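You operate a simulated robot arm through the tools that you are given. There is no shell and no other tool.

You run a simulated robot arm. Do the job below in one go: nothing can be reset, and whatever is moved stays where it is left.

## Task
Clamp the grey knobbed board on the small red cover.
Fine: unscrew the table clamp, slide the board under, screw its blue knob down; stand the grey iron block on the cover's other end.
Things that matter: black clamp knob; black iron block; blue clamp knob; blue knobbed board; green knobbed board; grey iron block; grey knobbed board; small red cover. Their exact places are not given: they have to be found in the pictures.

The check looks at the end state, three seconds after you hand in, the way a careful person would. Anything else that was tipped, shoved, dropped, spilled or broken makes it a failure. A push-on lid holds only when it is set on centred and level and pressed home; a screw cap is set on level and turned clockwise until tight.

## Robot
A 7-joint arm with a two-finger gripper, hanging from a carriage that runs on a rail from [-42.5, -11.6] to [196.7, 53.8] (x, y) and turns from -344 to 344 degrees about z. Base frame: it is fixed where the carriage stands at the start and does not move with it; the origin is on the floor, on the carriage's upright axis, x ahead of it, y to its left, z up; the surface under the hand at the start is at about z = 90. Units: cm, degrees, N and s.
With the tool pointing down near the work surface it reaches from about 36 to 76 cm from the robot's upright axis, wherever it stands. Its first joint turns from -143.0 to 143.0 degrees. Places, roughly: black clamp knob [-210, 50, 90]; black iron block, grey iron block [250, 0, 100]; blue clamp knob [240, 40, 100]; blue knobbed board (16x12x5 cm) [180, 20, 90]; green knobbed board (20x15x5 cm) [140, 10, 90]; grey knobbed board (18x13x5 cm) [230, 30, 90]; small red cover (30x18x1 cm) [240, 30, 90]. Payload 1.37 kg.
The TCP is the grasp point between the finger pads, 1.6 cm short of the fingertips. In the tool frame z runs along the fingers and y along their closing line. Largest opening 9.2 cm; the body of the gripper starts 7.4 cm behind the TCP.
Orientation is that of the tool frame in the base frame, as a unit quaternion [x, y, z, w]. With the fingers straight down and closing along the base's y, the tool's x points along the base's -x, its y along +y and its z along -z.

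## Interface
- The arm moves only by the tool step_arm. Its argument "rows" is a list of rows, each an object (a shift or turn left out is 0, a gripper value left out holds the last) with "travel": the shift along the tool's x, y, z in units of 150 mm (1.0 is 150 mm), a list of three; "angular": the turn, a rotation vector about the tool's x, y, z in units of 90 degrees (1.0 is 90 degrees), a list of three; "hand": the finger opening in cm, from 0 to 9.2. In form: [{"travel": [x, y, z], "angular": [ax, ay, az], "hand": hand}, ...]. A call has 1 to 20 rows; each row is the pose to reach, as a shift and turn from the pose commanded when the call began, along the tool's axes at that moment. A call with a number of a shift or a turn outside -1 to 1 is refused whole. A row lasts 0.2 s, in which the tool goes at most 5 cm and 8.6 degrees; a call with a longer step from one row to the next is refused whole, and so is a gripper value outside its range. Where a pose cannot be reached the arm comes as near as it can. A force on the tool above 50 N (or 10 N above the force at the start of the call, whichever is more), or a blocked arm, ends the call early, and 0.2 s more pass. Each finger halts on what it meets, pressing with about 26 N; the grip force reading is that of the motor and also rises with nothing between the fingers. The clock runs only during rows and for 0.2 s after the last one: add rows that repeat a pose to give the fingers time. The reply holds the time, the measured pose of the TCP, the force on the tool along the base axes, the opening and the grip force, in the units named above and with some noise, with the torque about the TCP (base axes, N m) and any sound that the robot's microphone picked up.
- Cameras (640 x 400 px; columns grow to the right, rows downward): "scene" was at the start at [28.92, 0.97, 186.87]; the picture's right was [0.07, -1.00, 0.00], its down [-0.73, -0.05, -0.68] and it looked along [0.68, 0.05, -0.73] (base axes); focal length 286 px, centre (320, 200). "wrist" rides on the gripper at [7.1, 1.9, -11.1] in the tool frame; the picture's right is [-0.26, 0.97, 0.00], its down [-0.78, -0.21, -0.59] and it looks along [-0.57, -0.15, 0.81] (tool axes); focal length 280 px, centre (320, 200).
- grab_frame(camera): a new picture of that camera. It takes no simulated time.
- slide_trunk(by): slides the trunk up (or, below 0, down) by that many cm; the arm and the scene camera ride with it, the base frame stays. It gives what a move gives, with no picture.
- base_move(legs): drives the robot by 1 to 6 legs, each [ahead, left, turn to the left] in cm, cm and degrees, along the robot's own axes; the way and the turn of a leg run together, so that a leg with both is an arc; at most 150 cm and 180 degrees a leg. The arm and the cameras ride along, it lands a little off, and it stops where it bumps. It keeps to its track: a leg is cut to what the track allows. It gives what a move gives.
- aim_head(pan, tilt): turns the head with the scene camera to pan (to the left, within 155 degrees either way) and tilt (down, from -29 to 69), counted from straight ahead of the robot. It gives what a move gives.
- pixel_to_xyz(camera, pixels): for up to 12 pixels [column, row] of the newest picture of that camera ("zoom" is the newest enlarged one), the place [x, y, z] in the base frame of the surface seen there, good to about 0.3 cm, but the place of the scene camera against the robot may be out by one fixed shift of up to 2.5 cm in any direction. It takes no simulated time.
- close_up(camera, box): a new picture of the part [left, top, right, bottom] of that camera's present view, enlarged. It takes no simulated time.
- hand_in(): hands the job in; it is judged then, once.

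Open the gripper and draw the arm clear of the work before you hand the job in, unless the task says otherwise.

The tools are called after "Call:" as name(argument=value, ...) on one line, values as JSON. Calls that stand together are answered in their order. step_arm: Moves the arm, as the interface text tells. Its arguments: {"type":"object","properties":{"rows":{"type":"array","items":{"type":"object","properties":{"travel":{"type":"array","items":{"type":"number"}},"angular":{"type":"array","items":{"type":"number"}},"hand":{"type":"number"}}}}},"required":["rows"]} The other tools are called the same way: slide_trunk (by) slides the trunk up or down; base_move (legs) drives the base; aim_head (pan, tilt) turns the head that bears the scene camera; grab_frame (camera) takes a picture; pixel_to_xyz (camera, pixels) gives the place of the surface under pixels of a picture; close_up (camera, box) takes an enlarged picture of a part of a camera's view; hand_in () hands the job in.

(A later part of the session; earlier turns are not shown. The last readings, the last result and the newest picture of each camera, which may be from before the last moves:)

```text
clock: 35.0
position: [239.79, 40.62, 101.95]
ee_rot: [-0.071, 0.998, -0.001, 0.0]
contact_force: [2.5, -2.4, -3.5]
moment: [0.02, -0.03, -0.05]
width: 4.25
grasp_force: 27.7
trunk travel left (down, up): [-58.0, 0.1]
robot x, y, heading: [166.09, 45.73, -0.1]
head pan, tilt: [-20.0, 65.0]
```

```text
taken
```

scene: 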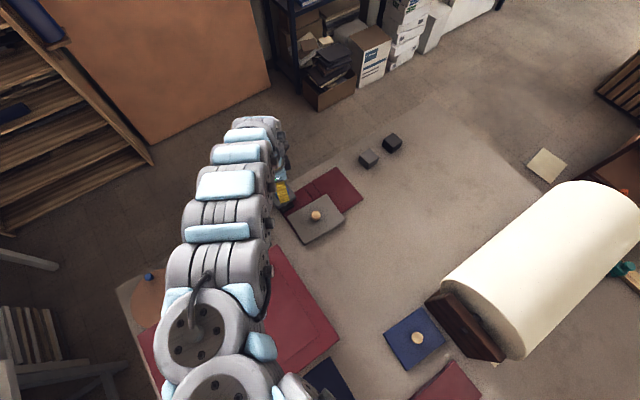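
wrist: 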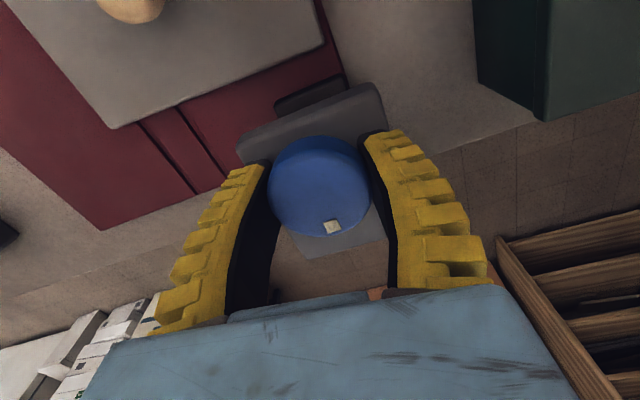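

Re-gripped at width 4.25 with low forces. Turning 81° counter-clockwise in place now.

Call:
step_arm(rows=[{"angular": [0, 0, -0.09]}, {"angular": [0, 0, -0.18]}, {"angular": [0, 0, -0.27]}, {"angular": [0, 0, -0.36]}, {"angular": [0, 0, -0.45]}, {"angular": [0, 0, -0.54]}])

Call:
grab_frame(camera="wrist")

```text
clock: 36.4
position: [239.62, 40.75, 101.9]
ee_rot: [-0.476, 0.879, 0.0, -0.001]
contact_force: [0.6, -5.2, 0.4]
moment: [-0.01, -0.05, -0.17]
width: 4.13
grasp_force: 28.2
trunk travel left (down, up): [-58.0, 0.1]
robot x, y, heading: [166.12, 45.76, 0.1]
head pan, tilt: [-20.0, 65.0]
```

```text
taken
```

wrist: 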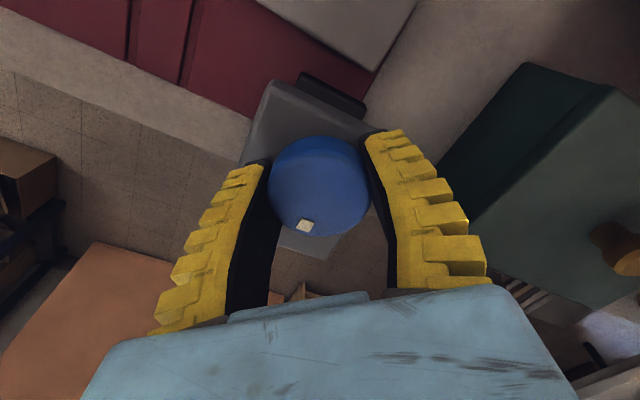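

The marker moved from (332,226) to (305,226) in the tool view, so the knob mostly slipped this time. I'll check the pad height again.

Call:
close_up(camera="wrist", box=[260, 60, 420, 160])

Call:
pixel_to_xyz(camera="wrist", pixels=[[310, 88], [325, 95], [340, 102], [320, 185], [305, 226], [320, 215]])

Call:
pixel_to_xyz(camera="zoom", pixels=[[220, 120], [300, 150], [360, 180], [160, 180], [200, 60], [420, 200]])

```text
4.00 times, centred on (340, 110) of wrist
```

zoom: 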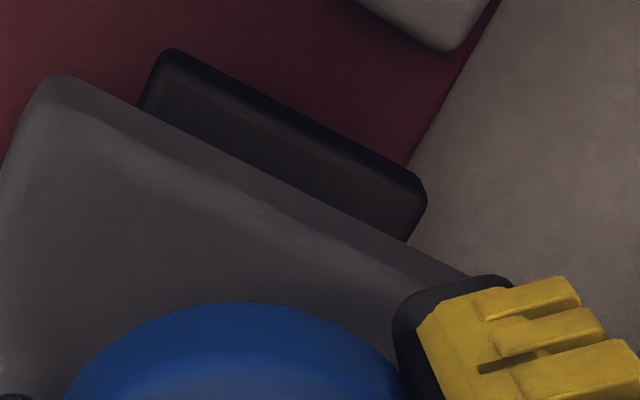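

```text
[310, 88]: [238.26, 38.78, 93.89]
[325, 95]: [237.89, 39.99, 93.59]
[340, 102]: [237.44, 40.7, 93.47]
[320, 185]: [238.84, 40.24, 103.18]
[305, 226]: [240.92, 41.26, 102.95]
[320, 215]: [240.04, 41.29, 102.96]
```

```text
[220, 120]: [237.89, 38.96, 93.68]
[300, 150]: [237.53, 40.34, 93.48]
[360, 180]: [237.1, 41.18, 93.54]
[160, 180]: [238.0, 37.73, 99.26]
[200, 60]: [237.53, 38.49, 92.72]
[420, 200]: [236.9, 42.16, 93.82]
```

The pad stays at ≈93.6 and the knob has turned in total only about 97° (marker from -78° to +20°). I'll re-grip fully closed and try a slow 27° turn to see whether it's a stop or slip.

Call:
step_arm(rows=[{"hand": 6.5}, {"hand": 6.5}, {"hand": 6.5}, {"hand": 0.0}, {"hand": 0.0}, {"hand": 0.0}, {"angular": [0, 0, -0.03]}, {"angular": [0, 0, -0.06]}, {"angular": [0, 0, -0.09]}, {"angular": [0, 0, -0.12]}, {"angular": [0, 0, -0.15]}, {"angular": [0, 0, -0.18]}, {"angular": [0, 0, -0.21]}, {"angular": [0, 0, -0.24]}, {"angular": [0, 0, -0.27]}, {"angular": [0, 0, -0.3]}])

Call:
grab_frame(camera="wrist")

Call:
pixel_to_xyz(camera="wrist", pixels=[[305, 226], [320, 185], [320, 100], [340, 100]])

```text
clock: 39.8
position: [239.51, 40.49, 101.9]
ee_rot: [-0.667, 0.745, 0.001, -0.001]
contact_force: [3.3, -3.3, -0.9]
moment: [0.02, -0.04, -0.49]
width: 4.14
grasp_force: 27.9
trunk travel left (down, up): [-58.0, 0.1]
robot x, y, heading: [165.77, 45.39, 0.4]
head pan, tilt: [-20.0, 65.0]
```

```text
taken
```

wrist: 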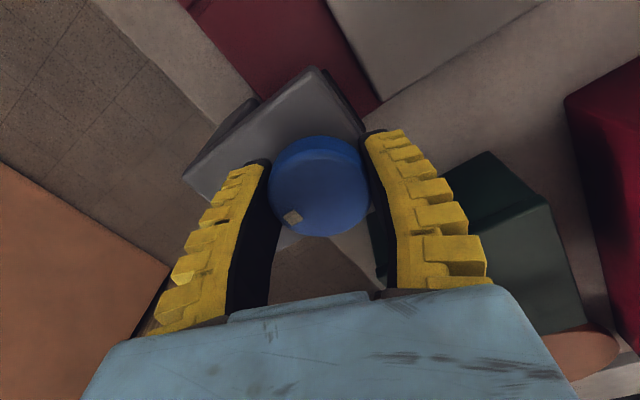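

```text
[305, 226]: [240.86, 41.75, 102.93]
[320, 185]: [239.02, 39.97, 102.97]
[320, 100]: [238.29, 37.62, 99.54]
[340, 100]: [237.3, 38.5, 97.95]
```

The knob slips again at ≈0.49 N m with the marker nearly fixed in space, so it seems to be at a stop. I'll release, rise clear, and inspect the pad gap from a low angle.

Call:
step_arm(rows=[{"hand": 9.2}, {"hand": 9.2}, {"hand": 9.2}, {"travel": [0, 0, -0.2]}, {"travel": [0, 0, -0.45]}, {"travel": [0, 0, -0.45]}])

Call:
grab_frame(camera="wrist")

Call:
close_up(camera="wrist", box=[240, 40, 400, 140])

```text
clock: 41.2
position: [239.67, 40.96, 108.75]
ee_rot: [-0.667, 0.745, 0.001, -0.001]
contact_force: [0.3, -0.2, 0.2]
moment: [-0.01, 0.04, -0.04]
width: 9.18
grasp_force: 0.0
trunk travel left (down, up): [-58.0, 0.1]
robot x, y, heading: [165.68, 45.17, 0.1]
head pan, tilt: [-20.0, 65.0]
```

```text
taken
```

wrist: 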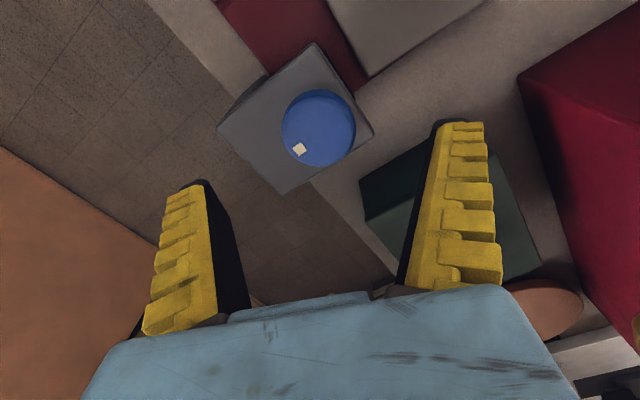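

```text
4.00 times, centred on (320, 90) of wrist
```

zoom: 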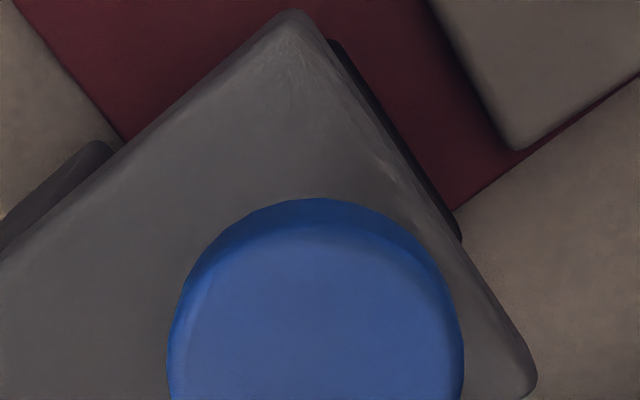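

I need a low side view: I'll turn the tool back by 54° and drive the base back ~14 cm so that the hand sits on the near side of the clamp.

Call:
step_arm(rows=[{"angular": [0, 0, 0.09]}, {"angular": [0, 0, 0.18]}, {"angular": [0, 0, 0.27]}, {"angular": [0, 0, 0.36]}, {"angular": [0, 0, 0.45]}, {"angular": [0, 0, 0.54]}, {"angular": [0, 0, 0.6]}, {"angular": [0, 0, 0.6]}])

Call:
base_move(legs=[[-15, -4.1, 0]])

Call:
grab_frame(camera="wrist")

```text
clock: 43.0
position: [239.61, 40.81, 108.73]
ee_rot: [-0.256, 0.967, 0.001, -0.002]
contact_force: [-0.3, 0.2, -0.5]
moment: [0.0, -0.01, -0.02]
width: 9.19
grasp_force: 0.0
trunk travel left (down, up): [-58.0, 0.1]
robot x, y, heading: [165.64, 45.39, 0.0]
head pan, tilt: [-20.0, 65.0]
```

```text
clock: 44.4
position: [224.46, 36.77, 108.62]
ee_rot: [-0.258, 0.966, 0.001, -0.001]
contact_force: [-0.7, 0.5, 0.6]
moment: [-0.03, 0.01, 0.02]
width: 9.19
grasp_force: 0.0
trunk travel left (down, up): [-58.0, 0.1]
robot x, y, heading: [150.87, 41.21, 0.2]
head pan, tilt: [-20.0, 65.0]
```

```text
taken
```

wrist: 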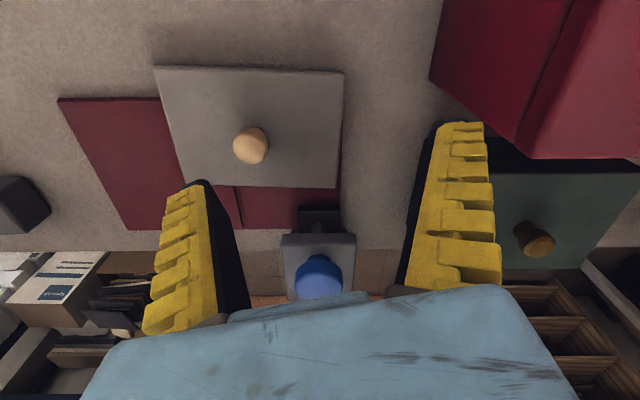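

The clamp shows now upright in view at (318,240) with pad at (318,218). Zooming in.

Call:
close_up(camera="wrist", box=[254, 180, 382, 260])

Call:
pixel_to_xyz(camera="zoom", pixels=[[320, 150], [250, 150], [390, 150], [320, 180], [320, 200], [320, 230], [320, 260], [320, 300], [320, 130], [320, 110], [450, 60], [450, 250]])

```text
5.00 times, centred on (318, 220) of wrist
```

zoom: 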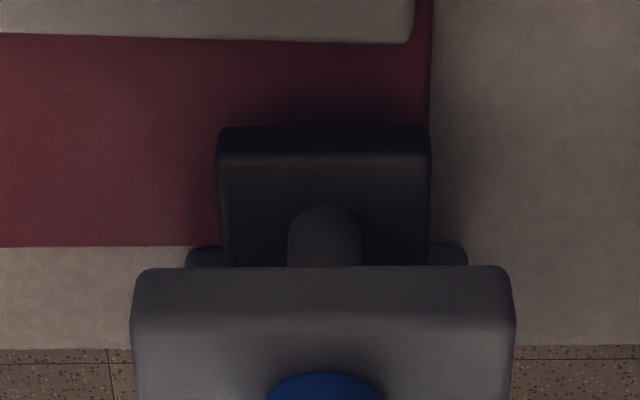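

```text
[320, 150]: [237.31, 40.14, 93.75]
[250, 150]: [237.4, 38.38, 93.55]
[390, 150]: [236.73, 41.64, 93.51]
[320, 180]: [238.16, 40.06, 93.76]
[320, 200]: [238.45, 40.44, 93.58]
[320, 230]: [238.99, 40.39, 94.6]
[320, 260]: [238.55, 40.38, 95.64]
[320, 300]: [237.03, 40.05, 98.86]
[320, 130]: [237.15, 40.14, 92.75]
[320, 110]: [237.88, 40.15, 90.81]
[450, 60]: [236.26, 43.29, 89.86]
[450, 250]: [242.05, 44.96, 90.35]
```

The pad underside is now ≈92.6, a gap of ≈1.8 cm over the cover and ≈0.6 cm above the board's top (92.0): the clamp is fully open. I'll read the board's corners and wooden knob from this view.

Call:
pixel_to_xyz(camera="wrist", pixels=[[160, 72], [339, 78], [333, 182], [186, 182], [250, 146], [250, 160], [62, 100], [132, 227], [340, 215], [270, 225], [340, 150], [245, 135]])

Call:
close_up(camera="wrist", box=[140, 55, 364, 195])

```text
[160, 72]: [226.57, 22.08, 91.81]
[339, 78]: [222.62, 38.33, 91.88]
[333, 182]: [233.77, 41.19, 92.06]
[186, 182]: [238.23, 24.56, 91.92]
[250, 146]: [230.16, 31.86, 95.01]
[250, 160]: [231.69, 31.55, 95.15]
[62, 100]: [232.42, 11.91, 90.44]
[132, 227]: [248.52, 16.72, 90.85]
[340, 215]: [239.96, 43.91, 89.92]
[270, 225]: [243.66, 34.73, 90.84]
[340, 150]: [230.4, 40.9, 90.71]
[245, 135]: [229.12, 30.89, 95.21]
```

```text
2.86 times, centred on (252, 125) of wrist
```

zoom: 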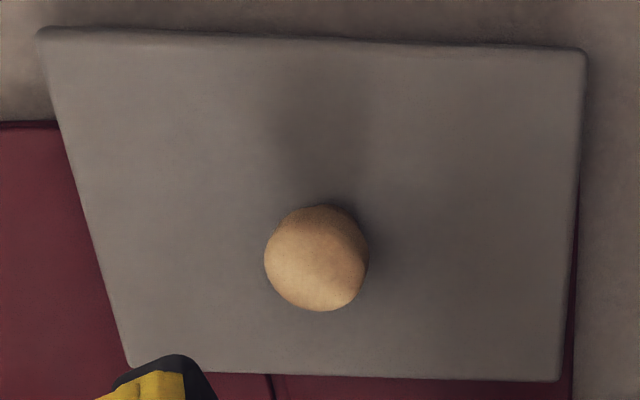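

Board centre/wooden knob is at (230.3,31.6), yaw ≈14°, knob ≈3.6 cm wide. Target is 6.6 cm along the table's far direction, centre ≈(236.7,33.3). I'll drive ahead 13 cm so both ends are in reach.

Call:
base_move(legs=[[13, 3.6, -0.2]])

```text
clock: 45.7
position: [237.49, 40.18, 108.71]
ee_rot: [-0.256, 0.967, 0.0, -0.001]
contact_force: [0.8, -0.6, -0.4]
moment: [0.01, -0.02, 0.0]
width: 9.19
grasp_force: 0.1
trunk travel left (down, up): [-58.0, 0.1]
robot x, y, heading: [163.53, 45.01, -0.0]
head pan, tilt: [-20.0, 65.0]
```

Now I'll move over the wooden knob at z≈107 while turning 75° counter-clockwise so the fingers close along the slide direction and the camera is away from the clamp.

Call:
step_arm(rows=[{"travel": [0.08, -0.03, 0], "angular": [0, 0, -0.085]}, {"travel": [0.16, -0.06, 0], "angular": [0, 0, -0.17]}, {"travel": [0.24, -0.09, 0], "angular": [0, 0, -0.255]}, {"travel": [0.32, -0.12, 0], "angular": [0, 0, -0.34]}, {"travel": [0.4, -0.15, 0.02], "angular": [0, 0, -0.425]}, {"travel": [0.48, -0.18, 0.04], "angular": [0, 0, -0.51]}, {"travel": [0.56, -0.21, 0.06], "angular": [0, 0, -0.595]}, {"travel": [0.64, -0.235, 0.08], "angular": [0, 0, -0.68]}, {"travel": [0.701, -0.258, 0.1], "angular": [0, 0, -0.765]}, {"travel": [0.701, -0.258, 0.113], "angular": [0, 0, -0.833]}, {"travel": [0.701, -0.258, 0.113], "angular": [0, 0, -0.833]}])

Call:
grab_frame(camera="wrist")

```text
clock: 48.1
position: [230.24, 31.47, 106.99]
ee_rot: [0.792, -0.61, -0.001, 0.0]
contact_force: [0.4, -0.2, 0.9]
moment: [0.02, 0.0, 0.07]
width: 9.2
grasp_force: 0.0
trunk travel left (down, up): [-58.0, 0.1]
robot x, y, heading: [163.87, 45.02, 0.0]
head pan, tilt: [-20.0, 65.0]
```

```text
taken
```

wrist: 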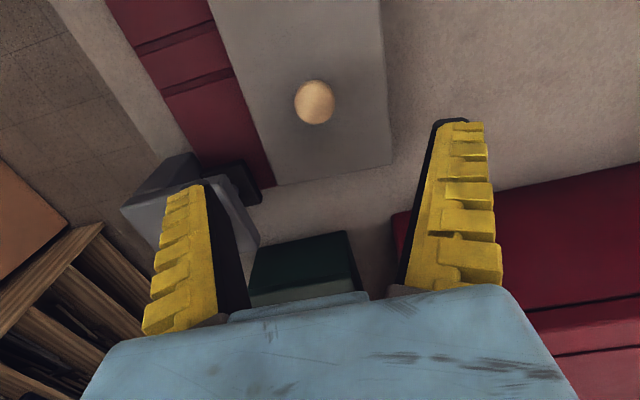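

The wooden knob appears at (314,101), nearly on the tool axis. I'll descend to TCP z≈94.1 with a 7 cm opening, shifting 0.3 cm.

Call:
step_arm(rows=[{"travel": [0, -0.02, 0.2], "hand": 7.2}, {"travel": [0.005, -0.02, 0.45]}, {"travel": [0.005, -0.02, 0.65]}, {"travel": [0.005, -0.02, 0.8]}, {"travel": [0.005, -0.02, 0.86]}, {"travel": [0.005, -0.02, 0.86]}])

Call:
grab_frame(camera="wrist")

```text
clock: 49.5
position: [230.51, 31.52, 94.15]
ee_rot: [0.792, -0.611, -0.002, 0.0]
contact_force: [-0.3, 0.1, 0.4]
moment: [0.0, -0.03, -0.01]
width: 7.38
grasp_force: 1.2
trunk travel left (down, up): [-58.0, 0.1]
robot x, y, heading: [163.83, 44.76, 0.2]
head pan, tilt: [-20.0, 65.0]
```

```text
taken
```

wrist: 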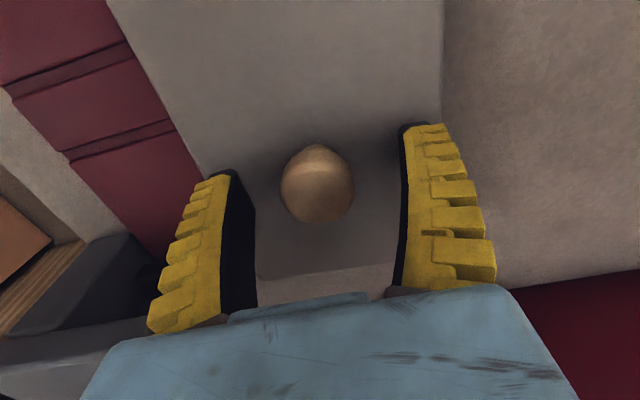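

The wooden knob is centred between the fingers at (317,187). Closing the gripper.

Call:
step_arm(rows=[{"hand": 2.5}, {"hand": 2.0}, {"hand": 2.0}, {"hand": 2.0}])

Call:
grab_frame(camera="wrist")

```text
clock: 50.5
position: [230.57, 31.65, 94.13]
ee_rot: [0.792, -0.611, -0.001, -0.001]
contact_force: [0.5, 0.2, -0.8]
moment: [0.01, 0.02, -0.01]
width: 2.79
grasp_force: 26.0
trunk travel left (down, up): [-58.0, 0.1]
robot x, y, heading: [163.74, 44.61, -0.0]
head pan, tilt: [-20.0, 65.0]
```

```text
taken
```

wrist: 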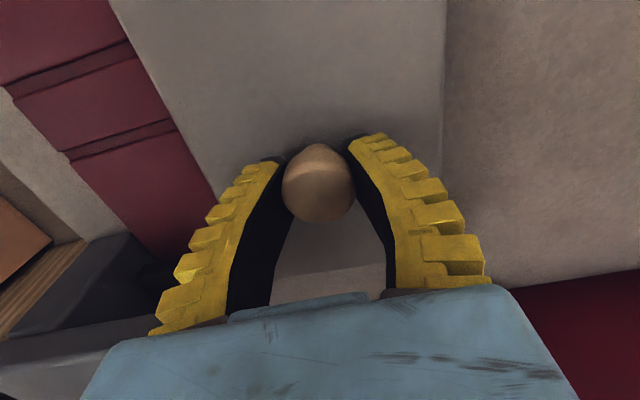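

Held at width 2.79. I'll lift 0.25 cm to unweight the board before sliding, and check the force.

Call:
step_arm(rows=[{"travel": [0, 0, -0.008]}, {"travel": [0, 0, -0.017]}, {"travel": [0, 0, -0.017]}])

Call:
grab_frame(camera="wrist")

Call:
pixel_to_xyz(camera="wrist", pixels=[[210, 180], [330, 270], [435, 30], [130, 30], [410, 60], [280, 60], [150, 170]])

```text
clock: 51.3
position: [230.56, 31.62, 94.35]
ee_rot: [0.791, -0.612, -0.001, 0.0]
contact_force: [-0.1, -0.6, -1.3]
moment: [0.02, -0.02, 0.0]
width: 2.78
grasp_force: 26.4
trunk travel left (down, up): [-58.0, 0.1]
robot x, y, heading: [163.38, 45.36, -0.1]
head pan, tilt: [-20.0, 65.0]
```

```text
taken
```

wrist: 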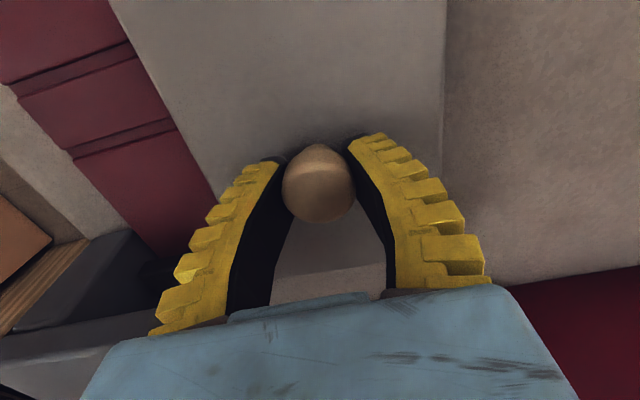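

```text
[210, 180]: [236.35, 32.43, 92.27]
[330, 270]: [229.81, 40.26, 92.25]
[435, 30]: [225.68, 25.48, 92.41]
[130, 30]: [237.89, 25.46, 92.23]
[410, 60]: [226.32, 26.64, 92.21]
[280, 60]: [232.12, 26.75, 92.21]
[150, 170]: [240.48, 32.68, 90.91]
```

The board rose level to 92.25. I'll lower it by 0.1 cm for more room under the pad and slide 6.6 cm along the far direction in small steps, stopping first at 3.3 cm to check.

Call:
step_arm(rows=[{"travel": [0, 0, 0.007]}, {"travel": [-0.001, -0.055, 0.007]}, {"travel": [-0.002, -0.11, 0.007]}, {"travel": [-0.003, -0.165, 0.007]}, {"travel": [-0.004, -0.22, 0.007]}])

Call:
grab_frame(camera="wrist")

Call:
grab_frame(camera="scene")

```text
clock: 52.5
position: [232.92, 32.29, 94.26]
ee_rot: [0.792, -0.611, -0.001, 0.001]
contact_force: [0.0, 0.0, -1.7]
moment: [0.0, 0.01, 0.02]
width: 2.83
grasp_force: 25.9
out of reach, approached as far as the arm can: row 5
trunk travel left (down, up): [-58.0, 0.1]
robot x, y, heading: [163.96, 44.54, -0.0]
head pan, tilt: [-20.0, 65.0]
```

```text
taken
```

wrist: 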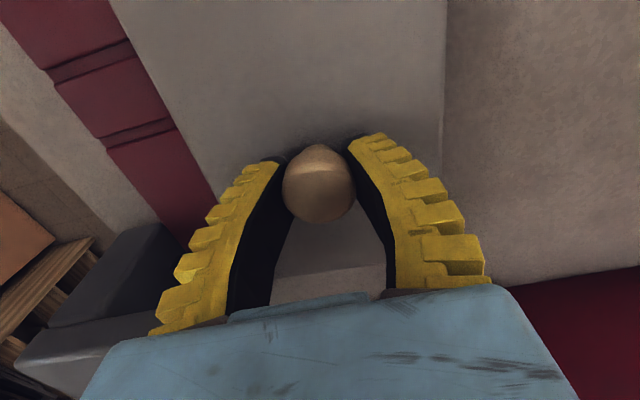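

```text
taken
```

scene: 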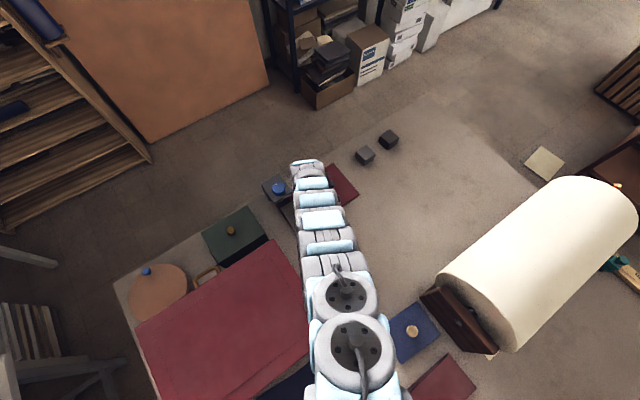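

The arm's reach ran out at (232.9,32.3). I'll set the board down, release, rise, drive the base 8 cm ahead, and re-grip.

Call:
step_arm(rows=[{"travel": [0, 0, 0.009]}, {"travel": [0, 0, 0.009]}, {"travel": [0, 0, 0.009], "hand": 6.5}, {"travel": [0, 0, 0.009], "hand": 6.5}, {"travel": [0, 0, 0.009], "hand": 6.5}, {"travel": [0, 0, -0.2]}, {"travel": [0, 0, -0.5]}, {"travel": [0, 0, -0.75]}, {"travel": [0, 0, -0.75]}])

Call:
base_move(legs=[[8, 2.2, 0]])

Call:
grab_frame(camera="wrist")

```text
clock: 54.5
position: [232.92, 32.44, 105.34]
ee_rot: [0.791, -0.612, -0.001, 0.0]
contact_force: [-0.2, -0.8, 1.4]
moment: [-0.02, 0.0, 0.02]
width: 6.76
grasp_force: 1.0
trunk travel left (down, up): [-58.0, 0.1]
robot x, y, heading: [163.58, 44.81, 0.0]
head pan, tilt: [-20.0, 65.0]
```

```text
clock: 55.6
position: [240.95, 34.57, 105.2]
ee_rot: [0.791, -0.611, -0.001, -0.001]
contact_force: [0.0, 0.6, 0.6]
moment: [0.0, 0.01, -0.02]
width: 6.72
grasp_force: 1.4
trunk travel left (down, up): [-58.0, 0.1]
robot x, y, heading: [171.89, 47.25, 0.2]
head pan, tilt: [-20.0, 65.0]
```

```text
taken
```

wrist: 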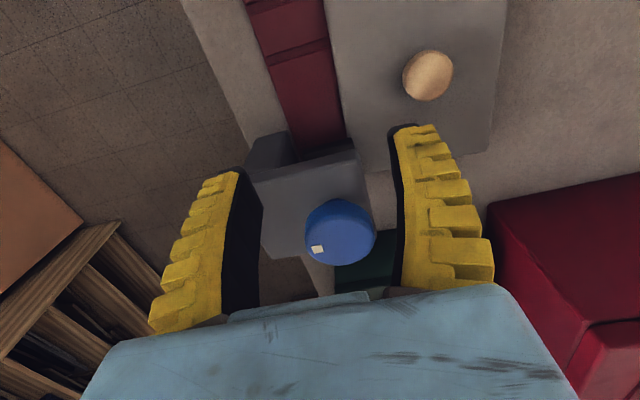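

Base moved to (171.9,47.2); tool at (240.95,34.57,105.2). I'll go back 8.2 cm along the table direction to stand above the wooden knob at about (233.0,32.4).

Call:
step_arm(rows=[{"travel": [0.001, 0.15, 0]}, {"travel": [0.002, 0.3, 0.02]}, {"travel": [0.003, 0.45, 0.04]}, {"travel": [0.005, 0.549, 0.06]}, {"travel": [0.005, 0.549, 0.06]}])

Call:
grab_frame(camera="wrist")

Call:
pixel_to_xyz(camera="wrist", pixels=[[316, 115], [316, 105], [316, 125]])

```text
clock: 56.8
position: [232.94, 32.4, 104.51]
ee_rot: [0.791, -0.611, -0.001, 0.001]
contact_force: [-0.2, 0.6, 0.1]
moment: [0.01, 0.02, -0.02]
width: 6.73
grasp_force: 1.4
trunk travel left (down, up): [-58.0, 0.1]
robot x, y, heading: [171.61, 46.96, -0.0]
head pan, tilt: [-20.0, 65.0]
```

```text
taken
```

wrist: 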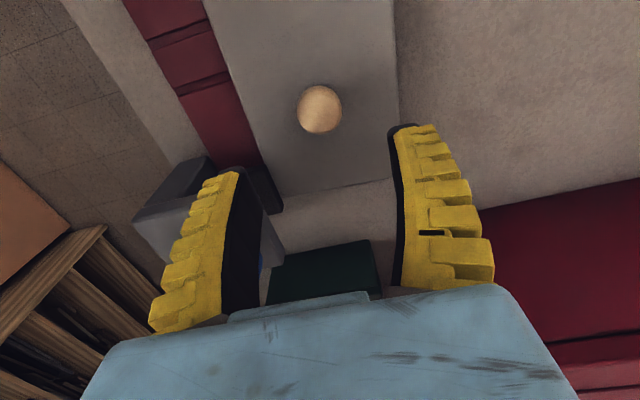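

```text
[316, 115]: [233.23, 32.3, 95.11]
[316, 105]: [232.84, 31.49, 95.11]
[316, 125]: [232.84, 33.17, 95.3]
```

Above the wooden knob (seen at (319,108), ≈(233.0,32.0)). Descending to z≈94.1 and closing.

Call:
step_arm(rows=[{"travel": [0.005, 0, 0.25]}, {"travel": [0.01, 0, 0.5]}, {"travel": [0.01, 0, 0.64]}, {"travel": [0.01, 0, 0.692]}, {"travel": [0.01, 0, 0.692]}, {"travel": [0.01, 0, 0.692], "hand": 2.0}, {"travel": [0.01, 0, 0.692], "hand": 2.0}, {"travel": [0.01, 0, 0.692], "hand": 2.0}, {"travel": [0.01, 0, 0.692], "hand": 2.0}])

Call:
grab_frame(camera="wrist")

```text
clock: 58.8
position: [232.94, 32.38, 94.04]
ee_rot: [0.791, -0.612, -0.001, 0.0]
contact_force: [-0.7, -0.4, 0.2]
moment: [0.04, -0.01, -0.03]
width: 2.87
grasp_force: 26.2
trunk travel left (down, up): [-58.0, 0.1]
robot x, y, heading: [171.56, 47.14, -0.1]
head pan, tilt: [-20.0, 65.0]
```

```text
taken
```

wrist: 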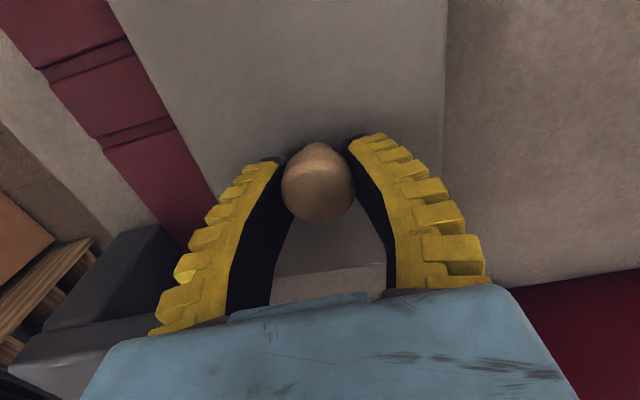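

Gripped again at (232.94,32.38). Lifting 0.12 cm and sliding the remaining 4.1 cm under the pad in small steps.

Call:
step_arm(rows=[{"travel": [0, 0, -0.008]}, {"travel": [-0.0005, -0.04, -0.008]}, {"travel": [-0.001, -0.08, -0.008]}, {"travel": [-0.0015, -0.12, -0.008]}, {"travel": [-0.002, -0.16, -0.008]}, {"travel": [-0.002, -0.16, -0.008]}])

Call:
grab_frame(camera="wrist")

```text
clock: 60.2
position: [235.13, 33.0, 94.04]
ee_rot: [0.792, -0.611, -0.002, 0.0]
contact_force: [-0.1, -0.5, -0.1]
moment: [0.0, 0.0, -0.03]
width: 2.88
grasp_force: 25.9
trunk travel left (down, up): [-58.0, 0.1]
robot x, y, heading: [171.91, 46.95, -0.0]
head pan, tilt: [-20.0, 65.0]
```

```text
taken
```

wrist: 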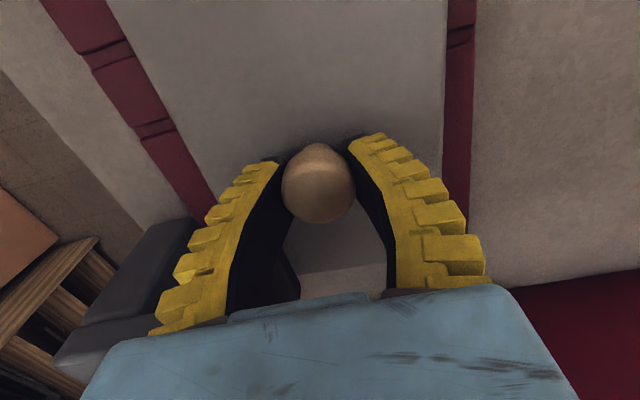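

No contact force; the cover's near strip now shows at (458,100) beyond the board. Continuing the last 1.7 cm.

Call:
step_arm(rows=[{"travel": [-0.0003, -0.03, 0]}, {"travel": [-0.0006, -0.06, 0]}, {"travel": [-0.001, -0.09, 0]}, {"travel": [-0.001, -0.115, 0]}, {"travel": [-0.001, -0.115, 0]}])

Call:
grab_frame(camera="wrist")

Call:
pixel_to_xyz(camera="wrist", pixels=[[200, 60], [435, 60], [330, 260], [455, 60], [480, 60], [480, 150], [170, 130], [150, 130]])

```text
clock: 61.4
position: [236.89, 33.38, 94.19]
ee_rot: [0.792, -0.611, -0.001, 0.001]
contact_force: [-0.5, 0.6, -0.5]
moment: [-0.01, 0.01, 0.0]
width: 2.88
grasp_force: 25.9
trunk travel left (down, up): [-58.0, 0.1]
robot x, y, heading: [172.15, 47.12, -0.1]
head pan, tilt: [-20.0, 65.0]
```

```text
taken
```

wrist: 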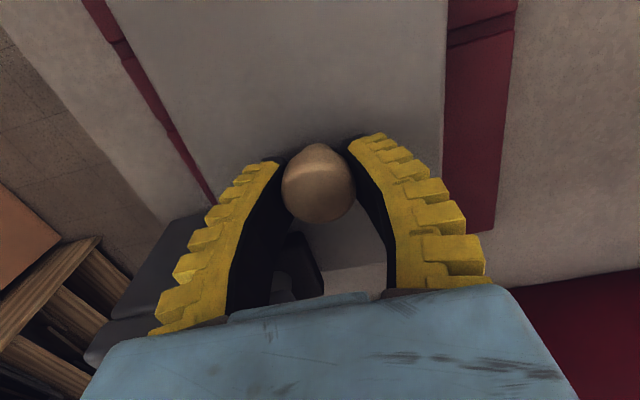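

```text
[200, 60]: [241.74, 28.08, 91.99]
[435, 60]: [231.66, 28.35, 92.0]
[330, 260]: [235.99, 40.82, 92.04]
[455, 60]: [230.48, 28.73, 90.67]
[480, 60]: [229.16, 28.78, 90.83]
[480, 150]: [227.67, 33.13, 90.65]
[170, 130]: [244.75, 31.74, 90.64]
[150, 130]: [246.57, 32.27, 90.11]
```

The board is in place under the pad (pad seen at (305,265)), all on the cover, top at 92.0. I'll set it down, open moderately and rise.

Call:
step_arm(rows=[{"travel": [0, 0, 0.007]}, {"travel": [0, 0, 0.007], "hand": 5.5}, {"travel": [0, 0, 0.007], "hand": 5.5}, {"travel": [0, 0, 0.007], "hand": 5.5}, {"travel": [0, 0, -0.1]}, {"travel": [0, 0, -0.3]}, {"travel": [0, 0, -0.6]}, {"travel": [0, 0, -0.9]}, {"travel": [0, 0, -0.9]}])

Call:
grab_frame(camera="wrist")

Call:
pixel_to_xyz(camera="wrist", pixels=[[320, 100], [225, 110], [400, 110]])

```text
clock: 63.4
position: [236.87, 33.5, 107.75]
ee_rot: [0.791, -0.612, -0.002, 0.0]
contact_force: [0.0, -0.3, 0.4]
moment: [0.05, 0.02, -0.05]
width: 5.76
grasp_force: 1.8
trunk travel left (down, up): [-58.0, 0.1]
robot x, y, heading: [171.75, 46.91, -0.3]
head pan, tilt: [-20.0, 65.0]
```

```text
taken
```

wrist: 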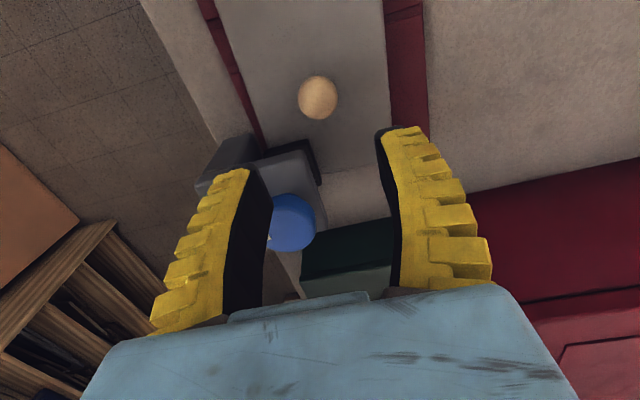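

```text
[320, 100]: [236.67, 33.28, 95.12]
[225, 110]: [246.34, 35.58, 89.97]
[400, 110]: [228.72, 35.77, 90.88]
```

Board released; its knob is at (236.7,33.3). Next I'll move above the blue knob at (239.55,40.75) with the gripper open, keeping the counter-clockwise yaw so a long clockwise stroke is available.

Call:
step_arm(rows=[{"travel": [-0.14, -0.1, -0.05], "hand": 9.2}, {"travel": [-0.28, -0.2, -0.05]}, {"travel": [-0.422, -0.296, -0.05]}, {"travel": [-0.422, -0.296, -0.05]}])

Call:
grab_frame(camera="wrist")

Call:
close_up(camera="wrist", box=[240, 60, 400, 160])

Call:
pixel_to_xyz(camera="zoom", pixels=[[320, 200], [220, 200], [420, 200], [320, 120], [320, 280]])

```text
clock: 64.4
position: [239.48, 40.68, 108.57]
ee_rot: [0.792, -0.611, -0.001, 0.001]
contact_force: [0.7, 0.2, 0.6]
moment: [0.02, 0.03, 0.0]
width: 9.16
grasp_force: 0.2
trunk travel left (down, up): [-58.0, 0.1]
robot x, y, heading: [172.05, 46.76, 0.2]
head pan, tilt: [-20.0, 65.0]
```

```text
taken
```

wrist: 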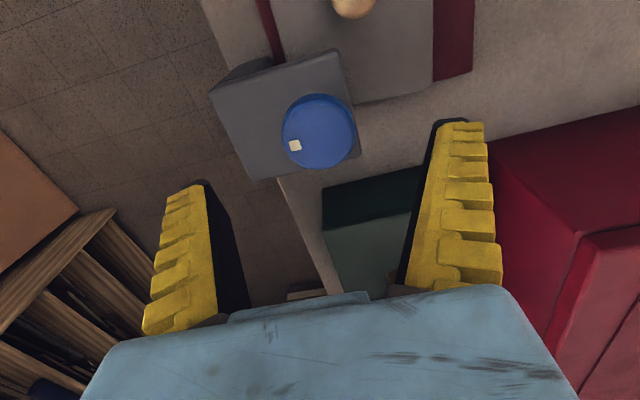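

```text
4.00 times, centred on (320, 110) of wrist
```

zoom: 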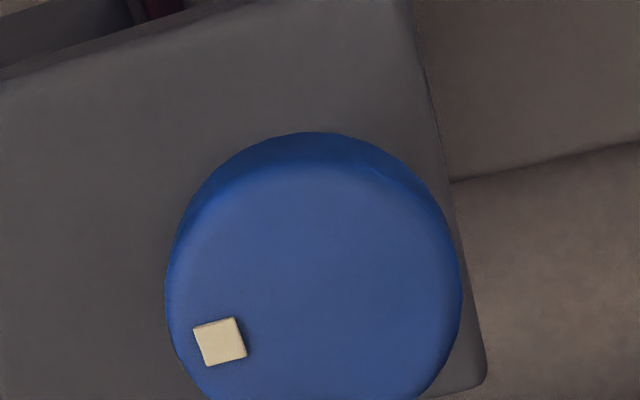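

```text
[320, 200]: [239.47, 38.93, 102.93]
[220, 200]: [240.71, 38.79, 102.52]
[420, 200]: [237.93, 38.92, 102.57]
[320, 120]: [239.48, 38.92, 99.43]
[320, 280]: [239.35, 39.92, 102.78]
```

The knob sits on the tool axis at (318,131), marker at (295,146). Descending to z≈102 and gripping.

Call:
step_arm(rows=[{"travel": [0, 0, 0.2]}, {"travel": [0, 0, 0.38]}, {"travel": [0, 0, 0.437]}, {"travel": [0, 0, 0.437]}, {"travel": [0, 0, 0.437], "hand": 3.0}, {"travel": [0, 0, 0.437], "hand": 3.0}, {"travel": [0, 0, 0.437], "hand": 3.0}, {"travel": [0, 0, 0.437], "hand": 3.0}])

Call:
grab_frame(camera="wrist")

```text
clock: 66.2
position: [239.7, 40.75, 101.97]
ee_rot: [0.791, -0.612, -0.001, 0.0]
contact_force: [4.3, 0.0, -4.9]
moment: [-0.02, -0.02, 0.05]
width: 4.26
grasp_force: 28.3
trunk travel left (down, up): [-58.0, 0.1]
robot x, y, heading: [171.92, 47.39, 0.2]
head pan, tilt: [-20.0, 65.0]
```

```text
taken
```

wrist: 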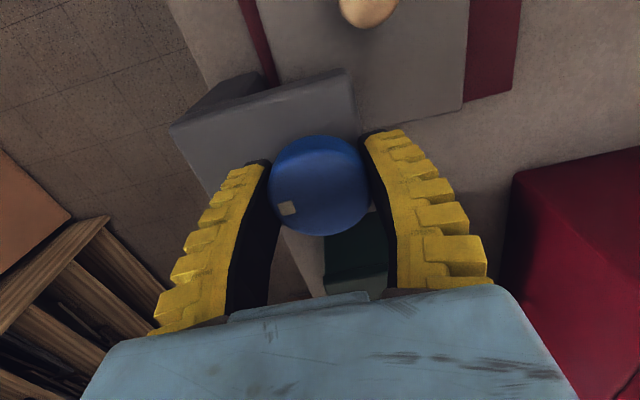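

Gripped (width 4.26), marker at (288,208). Turning clockwise 81° now, watching for slip.

Call:
step_arm(rows=[{"angular": [0, 0, 0.08]}, {"angular": [0, 0, 0.16]}, {"angular": [0, 0, 0.24]}, {"angular": [0, 0, 0.32]}, {"angular": [0, 0, 0.4]}, {"angular": [0, 0, 0.48]}])

Call:
grab_frame(camera="wrist")

Call:
close_up(camera="wrist", box=[240, 60, 400, 160])

```text
clock: 67.6
position: [239.51, 40.72, 101.76]
ee_rot: [-0.51, 0.86, 0.001, 0.0]
contact_force: [-5.1, 2.3, 6.5]
moment: [-0.03, 0.06, 0.01]
width: 4.37
grasp_force: 27.8
trunk travel left (down, up): [-58.0, 0.1]
robot x, y, heading: [171.91, 46.97, 0.0]
head pan, tilt: [-20.0, 65.0]
```

```text
taken
```

wrist: 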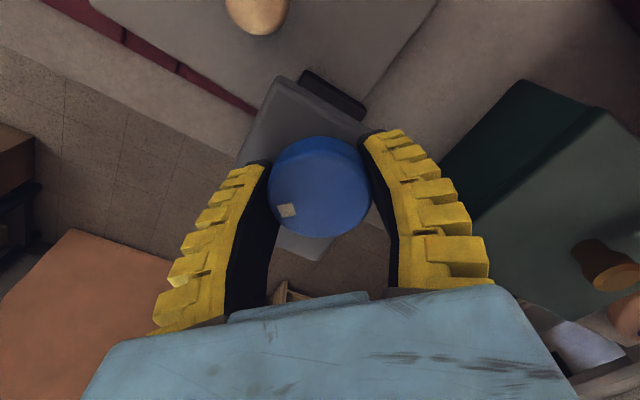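

```text
4.00 times, centred on (320, 110) of wrist
```

zoom: 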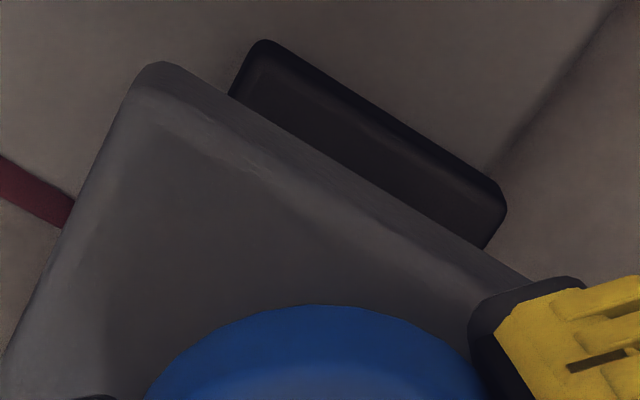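

No slip (marker still at (288,210)); the pad now sits over the board. Continuing clockwise another 81°.

Call:
step_arm(rows=[{"angular": [0, 0, 0.08]}, {"angular": [0, 0, 0.16]}, {"angular": [0, 0, 0.24]}, {"angular": [0, 0, 0.32]}, {"angular": [0, 0, 0.4]}, {"angular": [0, 0, 0.48]}, {"angular": [0, 0, 0.56]}, {"angular": [0, 0, 0.64]}, {"angular": [0, 0, 0.72]}])

Call:
grab_frame(camera="wrist")

Call:
close_up(camera="wrist", box=[220, 50, 380, 150])

```text
clock: 69.6
position: [239.63, 40.64, 101.79]
ee_rot: [0.03, 1.0, 0.0, -0.002]
contact_force: [-0.4, 5.0, -3.1]
moment: [-0.01, 0.04, 0.57]
width: 4.17
grasp_force: 28.0
trunk travel left (down, up): [-58.0, 0.1]
robot x, y, heading: [171.84, 47.21, 0.1]
head pan, tilt: [-20.0, 65.0]
```

```text
taken
```

wrist: 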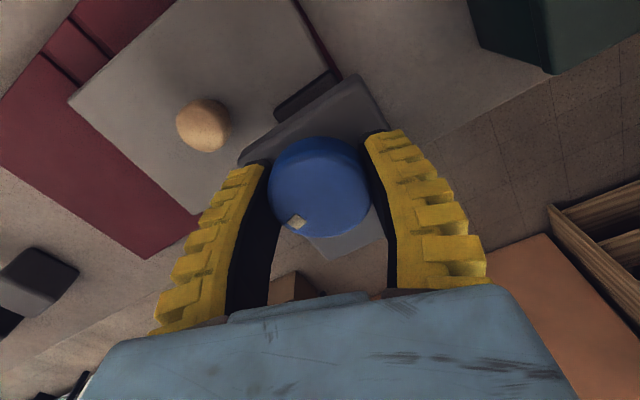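

```text
4.00 times, centred on (300, 100) of wrist
```

zoom: 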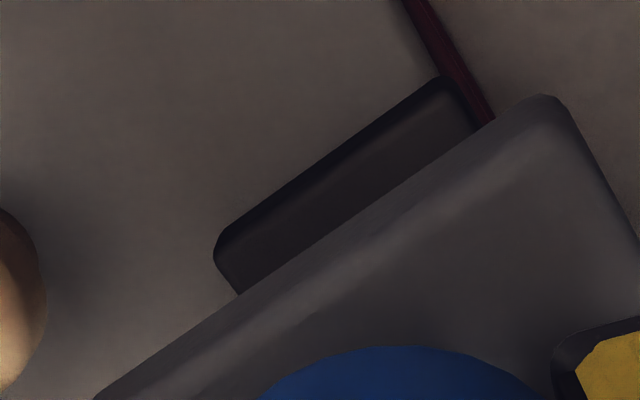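

Torque rose to 0.57 N m and the fingers began to slip on the knob (marker now (297,220)): the pad is pressed on the board. I'll check heights.

Call:
pixel_to_xyz(camera="zoom", pixels=[[300, 210], [350, 180], [400, 140], [260, 250], [200, 100], [300, 100], [120, 250], [330, 160]])

Call:
pixel_to_xyz(camera="wrist", pixels=[[297, 220], [320, 185], [150, 80], [130, 120], [40, 130]])

```text
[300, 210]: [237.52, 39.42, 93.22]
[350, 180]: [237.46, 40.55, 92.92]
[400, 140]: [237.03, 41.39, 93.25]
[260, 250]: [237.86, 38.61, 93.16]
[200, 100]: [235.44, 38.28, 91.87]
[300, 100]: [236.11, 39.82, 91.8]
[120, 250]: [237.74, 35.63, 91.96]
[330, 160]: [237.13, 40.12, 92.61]
```

```text
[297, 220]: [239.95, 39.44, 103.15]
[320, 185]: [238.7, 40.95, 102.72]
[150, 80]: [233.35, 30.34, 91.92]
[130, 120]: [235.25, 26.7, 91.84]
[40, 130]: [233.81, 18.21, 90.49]
```

Pad top 93.1 means its underside (~92.1) is on the board top (≈91.9). I'll give one more slow 22° clockwise turn to confirm it is tight.

Call:
step_arm(rows=[{"angular": [0, 0, 0.05]}, {"angular": [0, 0, 0.1]}, {"angular": [0, 0, 0.15]}, {"angular": [0, 0, 0.2]}, {"angular": [0, 0, 0.25]}])

Call:
grab_frame(camera="wrist")

```text
clock: 70.8
position: [239.61, 40.59, 102.03]
ee_rot: [0.226, 0.974, 0.001, -0.001]
contact_force: [0.1, 2.6, -1.8]
moment: [0.01, 0.03, 0.48]
width: 4.19
grasp_force: 27.6
trunk travel left (down, up): [-58.0, 0.1]
robot x, y, heading: [171.92, 47.03, 0.0]
head pan, tilt: [-20.0, 65.0]
```

```text
taken
```

wrist: 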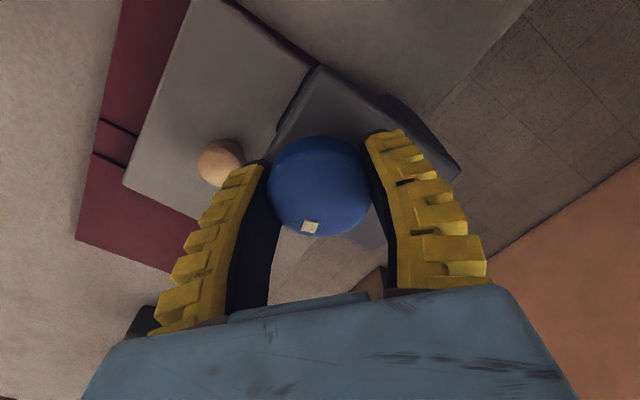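

The fingers slip with the knob fixed (marker moved 21° relative for a 22° turn), so it is tight. Releasing and rising.

Call:
step_arm(rows=[{"hand": 6.5}, {"hand": 9.2}, {"hand": 9.2}, {"hand": 9.2}, {"travel": [0, 0, -0.2]}, {"travel": [0, 0, -0.5]}, {"travel": [0, 0, -0.65]}, {"travel": [0, 0, -0.65]}])

Call:
grab_frame(camera="wrist")

Call:
grab_frame(camera="scene")

```text
clock: 72.6
position: [239.74, 40.58, 111.54]
ee_rot: [0.224, 0.975, 0.0, -0.001]
contact_force: [-0.6, 0.9, 0.1]
moment: [-0.01, 0.02, -0.03]
width: 9.19
grasp_force: 0.1
trunk travel left (down, up): [-58.0, 0.1]
robot x, y, heading: [172.02, 46.75, 0.2]
head pan, tilt: [-20.0, 65.0]
```

```text
taken
```

wrist: 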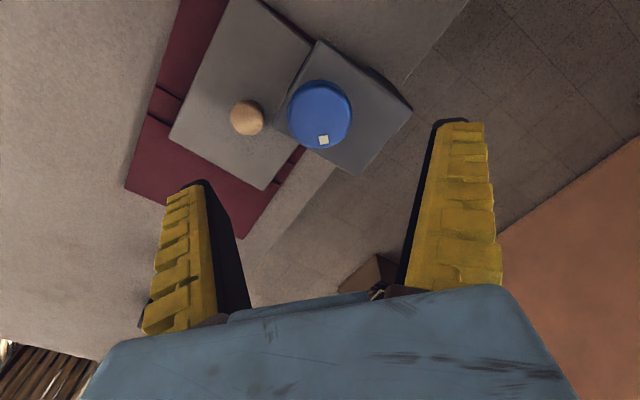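

```text
taken
```

scene: 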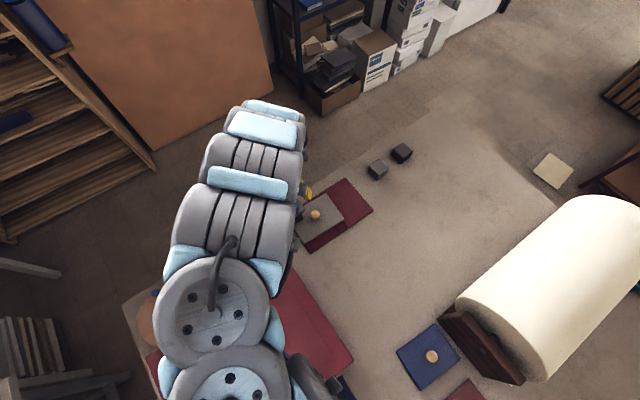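

The clamp and board look right. Now I'll drive 23 cm toward the rail's end to get the grey block into reach.

Call:
base_move(legs=[[23, 6.3, 0]])

Call:
aim_head(pan=-45, tilt=60)

Call:
grab_frame(camera="scene")

Call:
grab_frame(camera="wrist")

```text
clock: 74.4
position: [262.73, 47.03, 111.58]
ee_rot: [0.223, 0.975, 0.001, -0.001]
contact_force: [-0.5, 0.6, 0.9]
moment: [-0.01, 0.04, 0.01]
width: 9.17
grasp_force: 0.0
trunk travel left (down, up): [-58.0, 0.1]
robot x, y, heading: [195.11, 53.19, -0.0]
head pan, tilt: [-20.0, 65.0]
```

```text
clock: 75.2
position: [262.8, 46.99, 111.6]
ee_rot: [0.223, 0.975, 0.002, 0.0]
contact_force: [0.1, 0.6, 0.8]
moment: [0.05, -0.02, 0.0]
width: 9.17
grasp_force: 0.0
trunk travel left (down, up): [-58.0, 0.1]
robot x, y, heading: [195.2, 53.75, -0.0]
head pan, tilt: [-45.0, 60.0]
```

```text
taken
```

scene: 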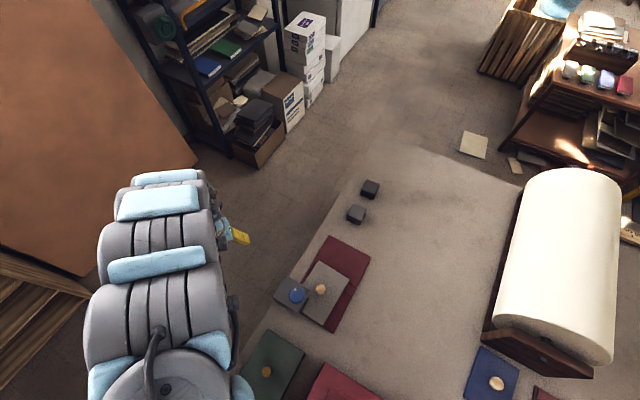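

```text
taken
```

wrist: 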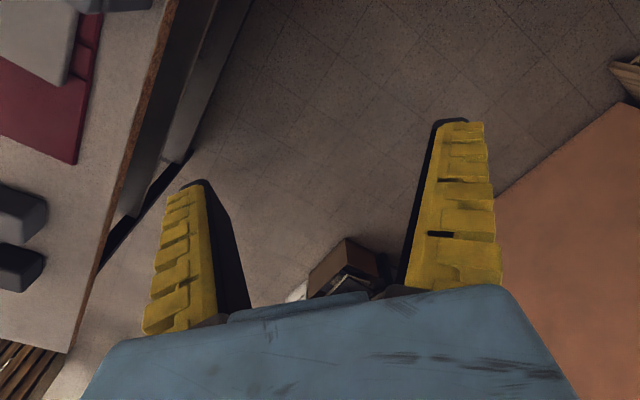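

Blocks are at scene (356,214) grey and (370,188) black; the cover's free end is at (345,255). I'll lower the trunk 4 cm for reach, then carry the hand over toward the grey block in 15 cm stages.

Call:
close_up(camera="scene", box=[270, 165, 398, 345])

Call:
pixel_to_xyz(camera="scene", pixels=[[356, 210], [356, 214], [371, 184], [328, 238], [369, 256], [345, 255], [321, 288], [330, 330], [297, 292]])

Call:
slide_trunk(by=-4)

Call:
step_arm(rows=[{"travel": [-0.025, -0.25, 0]}, {"travel": [-0.05, -0.5, 0]}, {"travel": [-0.075, -0.75, 0]}, {"travel": [-0.1, -1.0, 0]}])

Call:
step_arm(rows=[{"travel": [-0.025, -0.25, 0]}, {"travel": [-0.05, -0.5, 0]}, {"travel": [-0.075, -0.75, 0]}, {"travel": [-0.1, -1.0, 0]}])

Call:
grab_frame(camera="wrist")

```text
2.22 times, centred on (334, 255) of scene
```

zoom: 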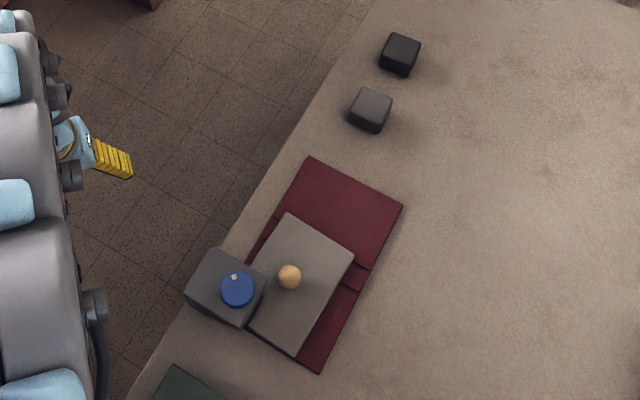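

```text
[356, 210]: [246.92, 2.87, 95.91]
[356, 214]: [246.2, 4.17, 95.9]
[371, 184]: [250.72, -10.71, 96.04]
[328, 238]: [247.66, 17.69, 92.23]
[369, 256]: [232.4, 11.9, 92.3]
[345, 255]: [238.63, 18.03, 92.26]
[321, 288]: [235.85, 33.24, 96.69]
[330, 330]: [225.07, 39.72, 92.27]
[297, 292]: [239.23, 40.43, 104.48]
```

```text
clock: 76.1
position: [262.86, 47.03, 107.62]
ee_rot: [0.223, 0.975, 0.0, -0.001]
contact_force: [0.2, -0.8, 0.6]
moment: [0.05, -0.01, -0.01]
width: 9.2
grasp_force: 0.1
trunk travel left (down, up): [-54.0, 4.1]
robot x, y, heading: [195.15, 53.21, 0.1]
head pan, tilt: [-45.0, 60.0]
```

```text
clock: 77.1
position: [257.64, 32.7, 107.49]
ee_rot: [0.222, 0.975, 0.0, -0.001]
contact_force: [-0.9, 0.1, -0.1]
moment: [-0.02, 0.02, 0.03]
width: 9.21
grasp_force: 0.0
trunk travel left (down, up): [-54.0, 4.1]
robot x, y, heading: [194.9, 53.0, -0.0]
head pan, tilt: [-45.0, 60.0]
```

```text
clock: 78.1
position: [252.51, 18.5, 107.87]
ee_rot: [0.222, 0.975, 0.0, 0.0]
contact_force: [-0.1, 1.0, -0.3]
moment: [-0.06, 0.0, 0.01]
width: 9.16
grasp_force: 0.1
trunk travel left (down, up): [-54.0, 4.1]
robot x, y, heading: [195.0, 53.14, 0.4]
head pan, tilt: [-45.0, 60.0]
```

```text
taken
```

wrist: 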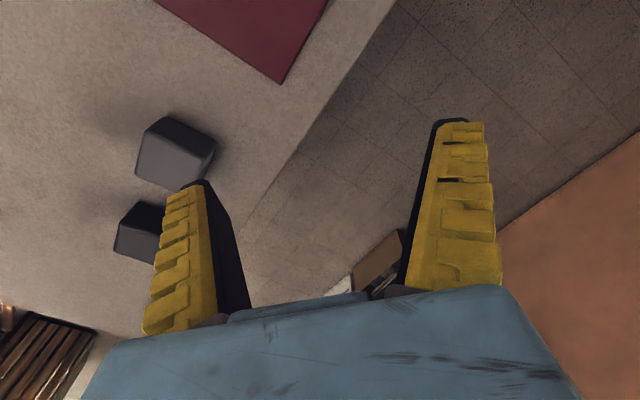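

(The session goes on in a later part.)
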